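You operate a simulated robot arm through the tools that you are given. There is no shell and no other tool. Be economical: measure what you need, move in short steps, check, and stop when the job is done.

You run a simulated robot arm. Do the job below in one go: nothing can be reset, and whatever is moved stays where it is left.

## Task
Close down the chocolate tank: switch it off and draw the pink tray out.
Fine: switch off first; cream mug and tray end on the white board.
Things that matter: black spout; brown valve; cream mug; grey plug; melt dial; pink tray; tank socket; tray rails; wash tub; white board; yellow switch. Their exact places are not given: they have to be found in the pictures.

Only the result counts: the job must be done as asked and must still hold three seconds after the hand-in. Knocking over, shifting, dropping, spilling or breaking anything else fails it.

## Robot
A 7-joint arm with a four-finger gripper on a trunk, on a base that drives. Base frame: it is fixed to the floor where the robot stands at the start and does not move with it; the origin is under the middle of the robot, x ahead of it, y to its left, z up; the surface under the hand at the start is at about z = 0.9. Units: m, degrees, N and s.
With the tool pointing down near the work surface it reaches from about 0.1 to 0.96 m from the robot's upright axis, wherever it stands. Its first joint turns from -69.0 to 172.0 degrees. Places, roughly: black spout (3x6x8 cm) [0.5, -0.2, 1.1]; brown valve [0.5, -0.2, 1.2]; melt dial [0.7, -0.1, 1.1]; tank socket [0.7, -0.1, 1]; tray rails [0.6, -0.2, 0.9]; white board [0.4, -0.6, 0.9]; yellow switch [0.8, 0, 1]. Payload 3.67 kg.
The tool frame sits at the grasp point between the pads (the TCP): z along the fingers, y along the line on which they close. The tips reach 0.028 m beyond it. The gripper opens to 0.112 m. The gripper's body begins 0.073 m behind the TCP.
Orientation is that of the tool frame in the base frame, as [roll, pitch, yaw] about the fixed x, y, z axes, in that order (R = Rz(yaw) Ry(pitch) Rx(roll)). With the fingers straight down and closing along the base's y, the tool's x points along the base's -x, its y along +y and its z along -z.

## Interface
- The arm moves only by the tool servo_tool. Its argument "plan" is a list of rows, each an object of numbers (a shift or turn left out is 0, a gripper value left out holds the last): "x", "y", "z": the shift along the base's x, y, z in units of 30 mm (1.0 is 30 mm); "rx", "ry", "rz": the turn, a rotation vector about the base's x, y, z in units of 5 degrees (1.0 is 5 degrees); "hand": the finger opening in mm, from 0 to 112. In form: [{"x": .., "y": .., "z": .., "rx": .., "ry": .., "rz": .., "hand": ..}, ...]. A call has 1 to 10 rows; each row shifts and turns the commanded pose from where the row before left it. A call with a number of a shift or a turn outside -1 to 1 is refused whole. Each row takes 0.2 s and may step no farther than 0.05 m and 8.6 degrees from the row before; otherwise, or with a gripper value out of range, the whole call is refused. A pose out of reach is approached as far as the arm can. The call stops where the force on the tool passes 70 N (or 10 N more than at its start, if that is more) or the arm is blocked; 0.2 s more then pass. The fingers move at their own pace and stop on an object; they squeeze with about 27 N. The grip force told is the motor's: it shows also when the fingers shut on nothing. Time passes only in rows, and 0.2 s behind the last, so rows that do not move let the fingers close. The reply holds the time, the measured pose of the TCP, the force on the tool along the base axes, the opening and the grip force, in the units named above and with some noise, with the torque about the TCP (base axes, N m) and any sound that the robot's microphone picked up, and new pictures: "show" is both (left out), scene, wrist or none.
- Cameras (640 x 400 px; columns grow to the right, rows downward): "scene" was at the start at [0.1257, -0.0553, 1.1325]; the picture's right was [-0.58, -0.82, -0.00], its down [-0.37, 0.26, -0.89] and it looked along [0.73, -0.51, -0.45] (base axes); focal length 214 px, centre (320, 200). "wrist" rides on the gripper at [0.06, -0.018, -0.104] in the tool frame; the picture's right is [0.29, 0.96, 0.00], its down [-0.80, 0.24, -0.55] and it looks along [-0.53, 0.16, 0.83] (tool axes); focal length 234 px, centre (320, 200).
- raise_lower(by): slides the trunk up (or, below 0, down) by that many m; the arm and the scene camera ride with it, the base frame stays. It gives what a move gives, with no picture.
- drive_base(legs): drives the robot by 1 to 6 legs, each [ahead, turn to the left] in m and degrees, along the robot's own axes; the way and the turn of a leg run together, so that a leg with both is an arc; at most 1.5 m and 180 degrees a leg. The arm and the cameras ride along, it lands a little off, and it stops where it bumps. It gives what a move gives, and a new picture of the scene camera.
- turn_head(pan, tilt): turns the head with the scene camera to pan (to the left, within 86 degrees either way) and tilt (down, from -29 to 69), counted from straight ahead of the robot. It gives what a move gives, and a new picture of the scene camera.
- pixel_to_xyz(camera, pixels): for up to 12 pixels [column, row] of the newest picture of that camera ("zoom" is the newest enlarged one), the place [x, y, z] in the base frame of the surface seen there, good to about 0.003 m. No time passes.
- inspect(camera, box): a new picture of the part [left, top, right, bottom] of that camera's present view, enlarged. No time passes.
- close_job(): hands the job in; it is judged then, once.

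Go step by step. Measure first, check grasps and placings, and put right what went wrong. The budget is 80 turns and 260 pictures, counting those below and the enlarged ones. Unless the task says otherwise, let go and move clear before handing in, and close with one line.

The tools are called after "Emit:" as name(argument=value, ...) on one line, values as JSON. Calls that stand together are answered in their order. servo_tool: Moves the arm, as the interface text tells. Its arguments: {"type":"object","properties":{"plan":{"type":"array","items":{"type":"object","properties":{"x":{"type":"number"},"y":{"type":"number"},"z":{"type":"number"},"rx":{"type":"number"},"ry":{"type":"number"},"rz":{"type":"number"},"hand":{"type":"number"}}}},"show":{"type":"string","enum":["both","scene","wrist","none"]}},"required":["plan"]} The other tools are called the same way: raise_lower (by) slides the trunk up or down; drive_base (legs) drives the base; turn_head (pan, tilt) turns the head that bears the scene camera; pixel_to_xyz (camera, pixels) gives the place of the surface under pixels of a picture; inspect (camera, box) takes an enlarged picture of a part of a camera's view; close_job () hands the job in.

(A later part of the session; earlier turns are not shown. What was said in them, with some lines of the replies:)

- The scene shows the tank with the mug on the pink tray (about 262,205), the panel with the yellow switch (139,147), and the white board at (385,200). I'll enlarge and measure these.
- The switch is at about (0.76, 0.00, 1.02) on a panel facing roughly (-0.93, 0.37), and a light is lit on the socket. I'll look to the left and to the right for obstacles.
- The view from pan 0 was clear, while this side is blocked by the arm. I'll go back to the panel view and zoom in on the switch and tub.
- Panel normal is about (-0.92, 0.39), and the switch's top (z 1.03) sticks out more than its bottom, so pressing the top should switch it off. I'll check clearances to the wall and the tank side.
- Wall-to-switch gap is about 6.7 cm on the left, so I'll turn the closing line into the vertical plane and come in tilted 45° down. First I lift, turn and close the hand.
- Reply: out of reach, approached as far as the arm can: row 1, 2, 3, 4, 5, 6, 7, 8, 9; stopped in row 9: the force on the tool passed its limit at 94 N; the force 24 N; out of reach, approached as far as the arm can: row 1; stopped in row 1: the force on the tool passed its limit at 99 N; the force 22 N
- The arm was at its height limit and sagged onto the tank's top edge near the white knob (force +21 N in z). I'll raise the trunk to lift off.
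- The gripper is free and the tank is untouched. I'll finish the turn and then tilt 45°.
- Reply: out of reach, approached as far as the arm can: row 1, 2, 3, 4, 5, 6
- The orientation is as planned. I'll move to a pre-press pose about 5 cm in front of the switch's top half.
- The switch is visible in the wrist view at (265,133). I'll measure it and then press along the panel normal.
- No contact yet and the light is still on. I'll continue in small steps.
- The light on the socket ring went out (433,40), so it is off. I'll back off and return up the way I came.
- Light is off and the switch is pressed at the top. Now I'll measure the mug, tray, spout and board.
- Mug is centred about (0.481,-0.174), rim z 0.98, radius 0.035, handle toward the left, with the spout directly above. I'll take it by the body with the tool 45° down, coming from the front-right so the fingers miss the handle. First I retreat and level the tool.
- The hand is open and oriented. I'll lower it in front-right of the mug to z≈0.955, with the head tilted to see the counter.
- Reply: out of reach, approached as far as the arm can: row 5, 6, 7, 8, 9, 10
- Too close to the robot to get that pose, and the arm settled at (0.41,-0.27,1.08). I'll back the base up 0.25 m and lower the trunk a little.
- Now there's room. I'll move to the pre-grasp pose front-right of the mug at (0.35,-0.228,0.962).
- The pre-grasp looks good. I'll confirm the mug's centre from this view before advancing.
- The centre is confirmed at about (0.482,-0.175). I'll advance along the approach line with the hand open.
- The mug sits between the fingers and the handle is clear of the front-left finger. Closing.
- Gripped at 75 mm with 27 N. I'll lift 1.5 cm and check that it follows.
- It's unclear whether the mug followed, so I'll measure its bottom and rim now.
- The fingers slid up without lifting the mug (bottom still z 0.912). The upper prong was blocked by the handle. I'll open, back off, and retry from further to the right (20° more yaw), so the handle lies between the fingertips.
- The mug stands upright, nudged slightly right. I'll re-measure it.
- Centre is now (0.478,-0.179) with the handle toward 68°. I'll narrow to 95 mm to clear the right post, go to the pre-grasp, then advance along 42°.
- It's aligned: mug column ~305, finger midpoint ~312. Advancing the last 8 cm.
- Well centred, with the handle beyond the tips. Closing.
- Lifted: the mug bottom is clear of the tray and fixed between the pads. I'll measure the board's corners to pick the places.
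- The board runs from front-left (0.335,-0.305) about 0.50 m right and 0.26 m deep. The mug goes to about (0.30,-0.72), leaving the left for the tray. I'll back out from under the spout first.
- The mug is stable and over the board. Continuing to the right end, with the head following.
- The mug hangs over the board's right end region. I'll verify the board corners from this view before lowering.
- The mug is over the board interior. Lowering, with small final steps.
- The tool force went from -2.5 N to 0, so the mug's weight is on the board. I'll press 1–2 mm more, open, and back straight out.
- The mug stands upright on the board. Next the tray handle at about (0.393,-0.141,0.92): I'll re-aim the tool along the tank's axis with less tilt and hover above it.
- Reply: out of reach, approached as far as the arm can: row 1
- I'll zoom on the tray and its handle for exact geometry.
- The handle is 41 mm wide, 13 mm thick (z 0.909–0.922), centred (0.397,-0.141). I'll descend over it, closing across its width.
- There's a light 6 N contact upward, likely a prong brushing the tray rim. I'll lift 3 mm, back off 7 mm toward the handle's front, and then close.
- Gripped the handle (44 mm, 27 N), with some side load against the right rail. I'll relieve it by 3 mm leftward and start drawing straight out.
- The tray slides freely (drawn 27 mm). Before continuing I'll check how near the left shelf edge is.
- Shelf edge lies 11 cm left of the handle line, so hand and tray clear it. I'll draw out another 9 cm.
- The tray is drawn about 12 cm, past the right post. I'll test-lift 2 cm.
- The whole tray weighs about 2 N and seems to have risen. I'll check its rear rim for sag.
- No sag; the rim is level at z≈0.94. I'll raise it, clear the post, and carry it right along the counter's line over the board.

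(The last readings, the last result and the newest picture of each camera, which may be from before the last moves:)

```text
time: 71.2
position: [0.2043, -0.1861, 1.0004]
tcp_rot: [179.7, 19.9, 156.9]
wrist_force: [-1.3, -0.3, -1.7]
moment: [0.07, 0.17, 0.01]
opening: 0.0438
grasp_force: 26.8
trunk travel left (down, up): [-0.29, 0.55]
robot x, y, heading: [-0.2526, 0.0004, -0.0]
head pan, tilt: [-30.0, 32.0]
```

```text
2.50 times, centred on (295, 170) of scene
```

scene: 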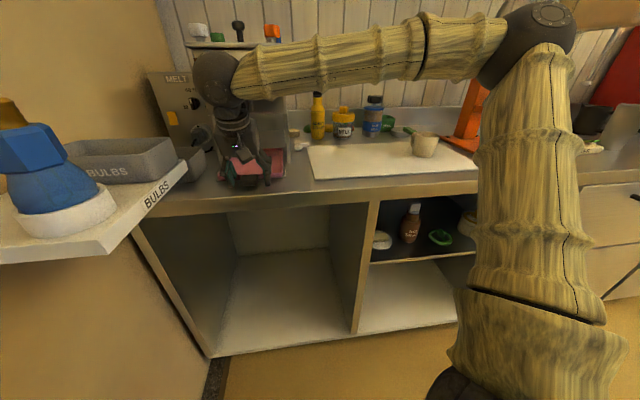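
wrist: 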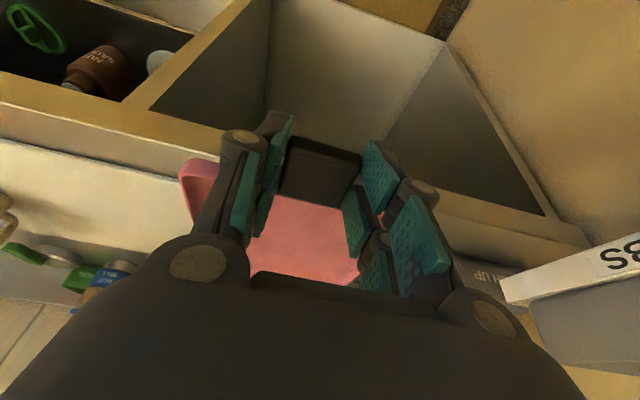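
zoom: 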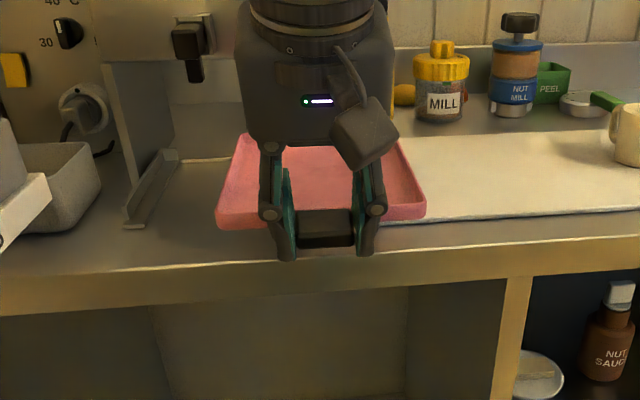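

The tray is clear of the tank. I'll continue right, then forward over the board.

Emit:
servo_tool(plan=[{"x": -0.3, "y": -0.7}, {"x": -0.35, "y": -0.83}, {"x": -0.35, "y": -0.83}, {"x": -0.35, "y": -0.83}, {"x": 0.35, "y": -0.8}, {"x": 0.55, "y": -0.85}, {"x": 0.65, "y": -0.8}, {"x": 0.75, "y": -0.8}, {"x": 0.75, "y": -0.8}, {}], show="wrist")

Emit:
turn_head(pan=-42, tilt=32)

Emit:
inspect(camera="scene", box=[200, 90, 440, 240])

```text
time: 73.4
position: [0.2545, -0.4037, 1.0008]
tcp_rot: [179.6, 19.9, 156.9]
wrist_force: [0.8, 0.3, -1.2]
moment: [0.1, 0.21, 0.01]
opening: 0.0439
grasp_force: 27.0
trunk travel left (down, up): [-0.29, 0.55]
robot x, y, heading: [-0.2497, 0.0003, -0.1]
head pan, tilt: [-30.0, 32.0]
```

wrist: 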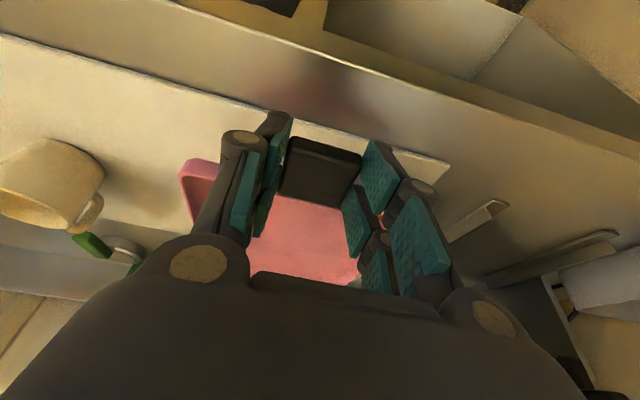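

```text
time: 74.1
position: [0.2534, -0.404, 1.0003]
tcp_rot: [179.5, 19.9, 156.9]
wrist_force: [0.9, 0.3, -0.9]
moment: [0.09, 0.19, 0.0]
opening: 0.0436
grasp_force: 27.1
trunk travel left (down, up): [-0.29, 0.55]
robot x, y, heading: [-0.251, 0.0004, -0.4]
head pan, tilt: [-42.0, 32.0]
```

scene: 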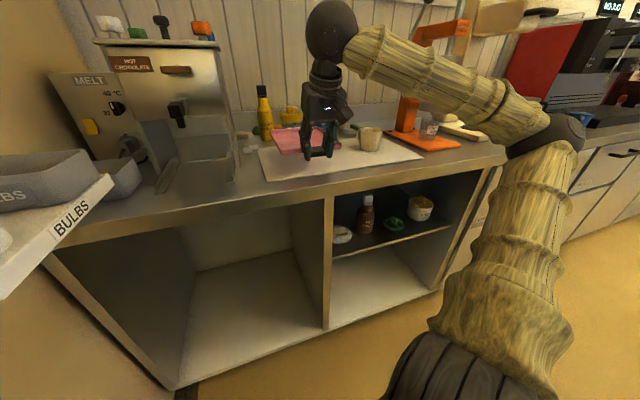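

```text
2.67 times, centred on (320, 165) of scene
```

zoom: 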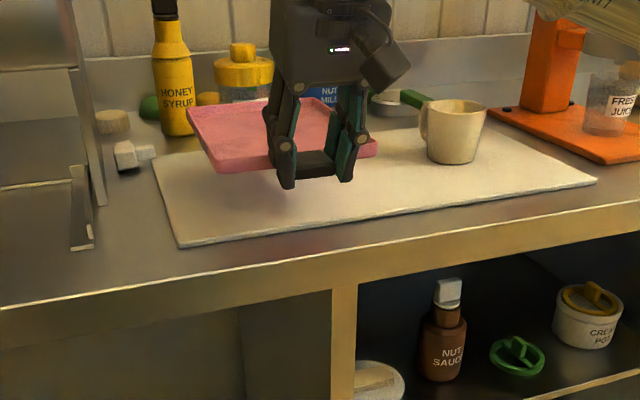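

Close to position. I'll make the last 4 cm sideways move and then lower.

Emit:
servo_tool(plan=[{"x": 0.26, "y": -0.64}, {"x": 0.26, "y": -0.64}, {"z": -0.5}, {"z": -0.6}, {"z": -0.4}, {"z": -0.2}, {"z": -0.1}, {}], show="wrist")

Emit:
inspect(camera="scene", box=[230, 90, 410, 210])

```text
time: 75.9
position: [0.2706, -0.4424, 0.9449]
tcp_rot: [179.7, 19.9, 156.9]
wrist_force: [-0.3, -0.5, -1.7]
moment: [0.07, 0.17, 0.01]
opening: 0.0437
grasp_force: 27.2
trunk travel left (down, up): [-0.29, 0.55]
robot x, y, heading: [-0.2489, 0.0022, -0.1]
head pan, tilt: [-42.0, 32.0]
```

wrist: 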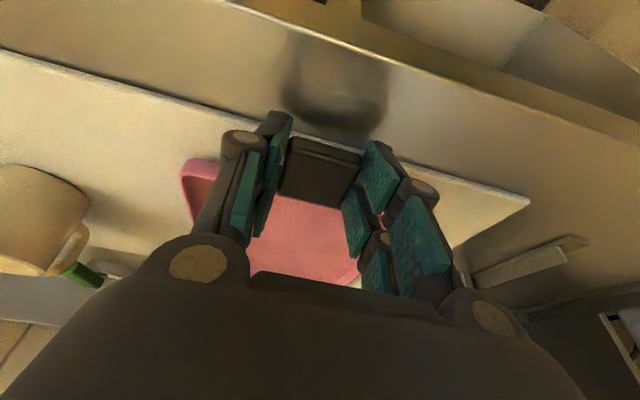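

```text
3.33 times, centred on (320, 150) of scene
```

zoom: 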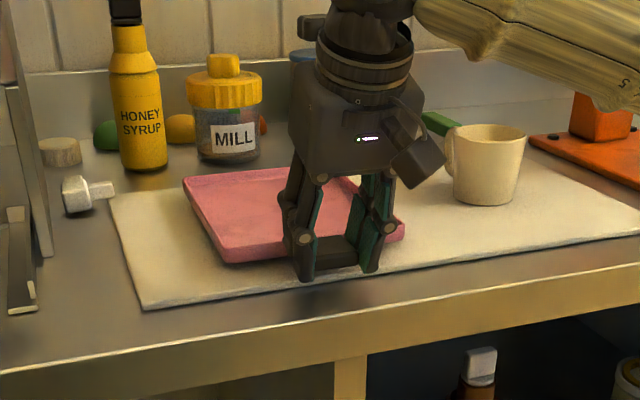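

The tray is over the board with margins all round. I'll lower in 1.5 mm steps to contact.

Emit:
servo_tool(plan=[{"z": -0.05}, {"z": -0.05}, {"z": -0.05}, {"z": -0.05}, {}], show="none")

Emit:
inspect(camera="scene", box=[260, 110, 380, 190])

```text
time: 77.1
position: [0.2704, -0.4418, 0.9409]
tcp_rot: [179.5, 19.9, 156.9]
wrist_force: [-0.5, -0.3, -2.4]
moment: [0.07, 0.2, 0.03]
opening: 0.0437
grasp_force: 26.9
trunk travel left (down, up): [-0.29, 0.55]
robot x, y, heading: [-0.2496, 0.0035, -0.2]
head pan, tilt: [-42.0, 32.0]
```

```text
5.00 times, centred on (320, 150) of scene
```

zoom: 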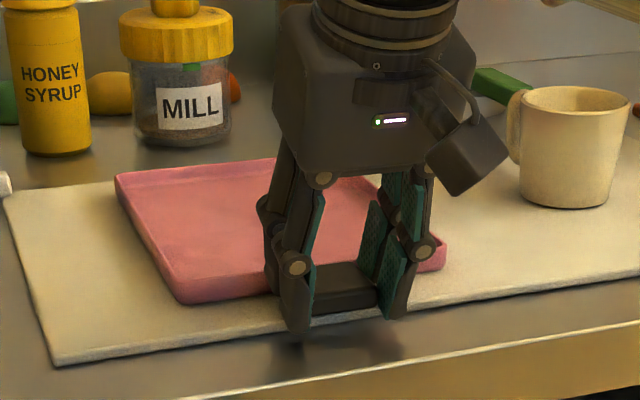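

Still hanging (-2.4 N). A few more millimetres.

Emit:
servo_tool(plan=[{"z": -0.05}, {"z": -0.05}, {"z": -0.05}, {}], show="none")

```text
time: 78.1
position: [0.2706, -0.4419, 0.937]
tcp_rot: [179.6, 20.0, 156.9]
wrist_force: [3.4, -3.0, 18.3]
moment: [-0.27, -0.55, -0.19]
opening: 0.0441
grasp_force: 26.9
trunk travel left (down, up): [-0.29, 0.55]
robot x, y, heading: [-0.2483, 0.0004, -0.3]
head pan, tilt: [-42.0, 32.0]
```

Contact: +18 N. I'll ease up 1.5 mm, open, and withdraw back and up.

Emit:
servo_tool(plan=[{"z": 0.04}, {"hand": 70}, {}, {}], show="wrist")

Emit:
inspect(camera="scene", box=[260, 110, 380, 190])

```text
time: 79.1
position: [0.2697, -0.4407, 0.9369]
tcp_rot: [179.6, 19.9, 157.0]
wrist_force: [0.3, 0.7, 0.7]
moment: [-0.02, 0.0, 0.01]
opening: 0.0701
grasp_force: 0.1
trunk travel left (down, up): [-0.29, 0.55]
robot x, y, heading: [-0.2513, -0.0008, 0.1]
head pan, tilt: [-42.0, 32.0]
```

wrist: 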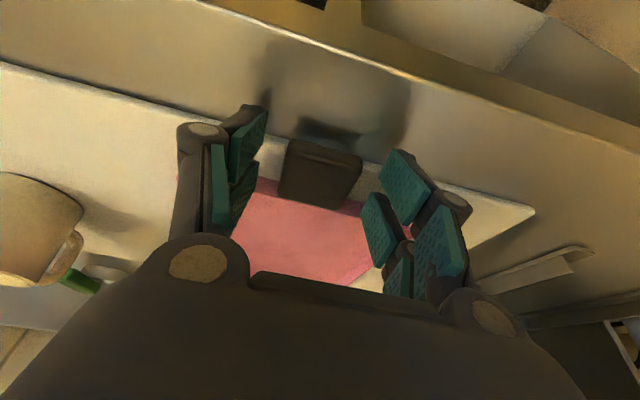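

```text
5.00 times, centred on (320, 150) of scene
```

zoom: 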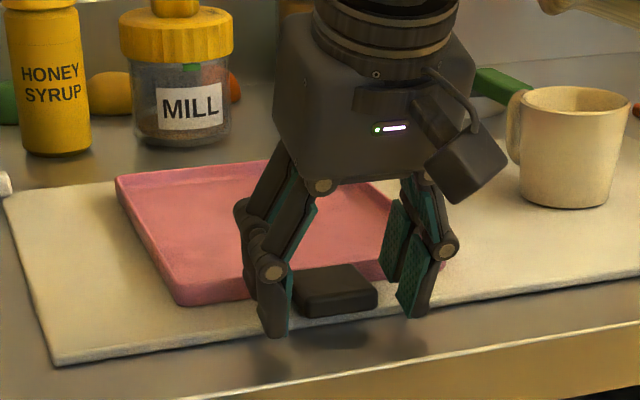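

The tray rests on the board. Withdrawing along the tool axis.

Emit:
servo_tool(plan=[{"x": -0.12, "y": 0.05, "z": 0.35}, {"x": -0.25, "y": 0.1, "z": 0.7}, {"x": -0.3, "y": 0.12, "z": 0.9}, {"x": -0.3, "y": 0.12, "z": 0.9}, {"x": -0.3, "y": 0.12, "z": 0.9}, {"x": -0.3, "y": 0.12, "z": 0.9}, {"x": -0.3, "y": 0.12, "z": 0.9}, {}])

Emit:
inspect(camera="scene", box=[240, 90, 420, 210])

Emit:
inspect(camera="scene", box=[40, 20, 260, 200])

```text
time: 80.9
position: [0.2152, -0.4194, 1.1034]
tcp_rot: [179.6, 19.9, 156.9]
wrist_force: [-0.2, 0.5, -0.7]
moment: [0.02, 0.05, -0.03]
opening: 0.0701
grasp_force: 0.2
trunk travel left (down, up): [-0.29, 0.55]
robot x, y, heading: [-0.2515, -0.0012, -0.5]
head pan, tilt: [-42.0, 32.0]
```

scene: 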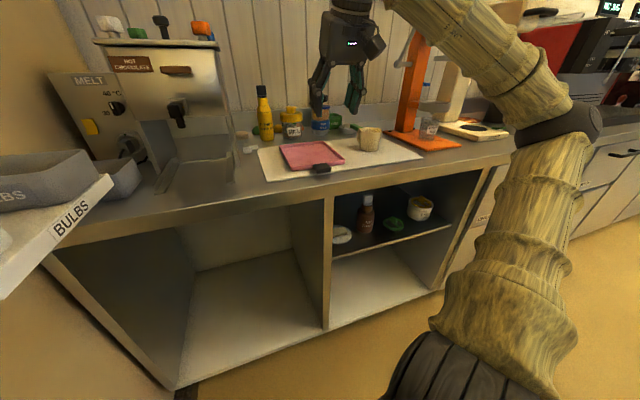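
wrist: 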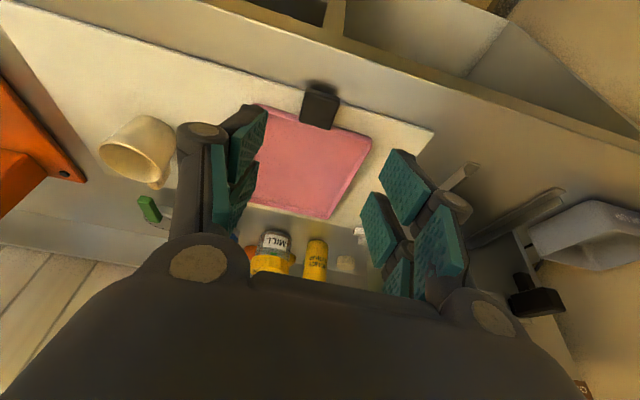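

```text
3.33 times, centred on (330, 150) of scene
```

zoom: 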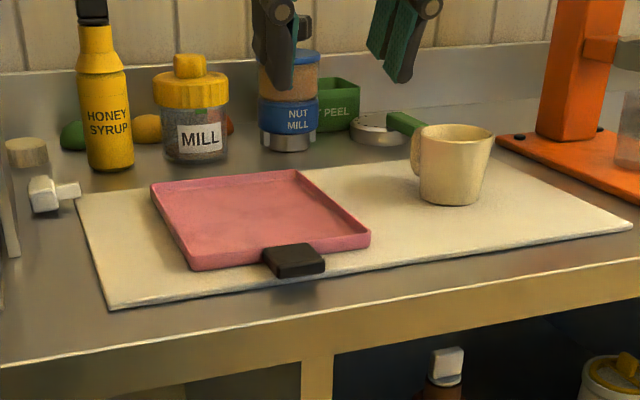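

```text
2.22 times, centred on (150, 110) of scene
```

zoom: 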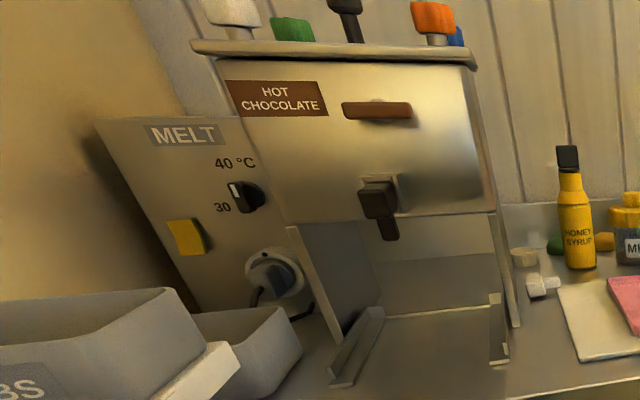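

The tray lies flat and the mug stands upright on the white board. The switch's light is still off and the hand is clear, so I'm handing in.

Emit:
close_job()

```text
The job is handed in.
```

The chocolate tank is switched off, which I did first, and the pink tray and cream mug are both on the white board. On the way, the gripper briefly pressed on the tank's top edge at about 95 N, and nothing there looked moved afterwards.
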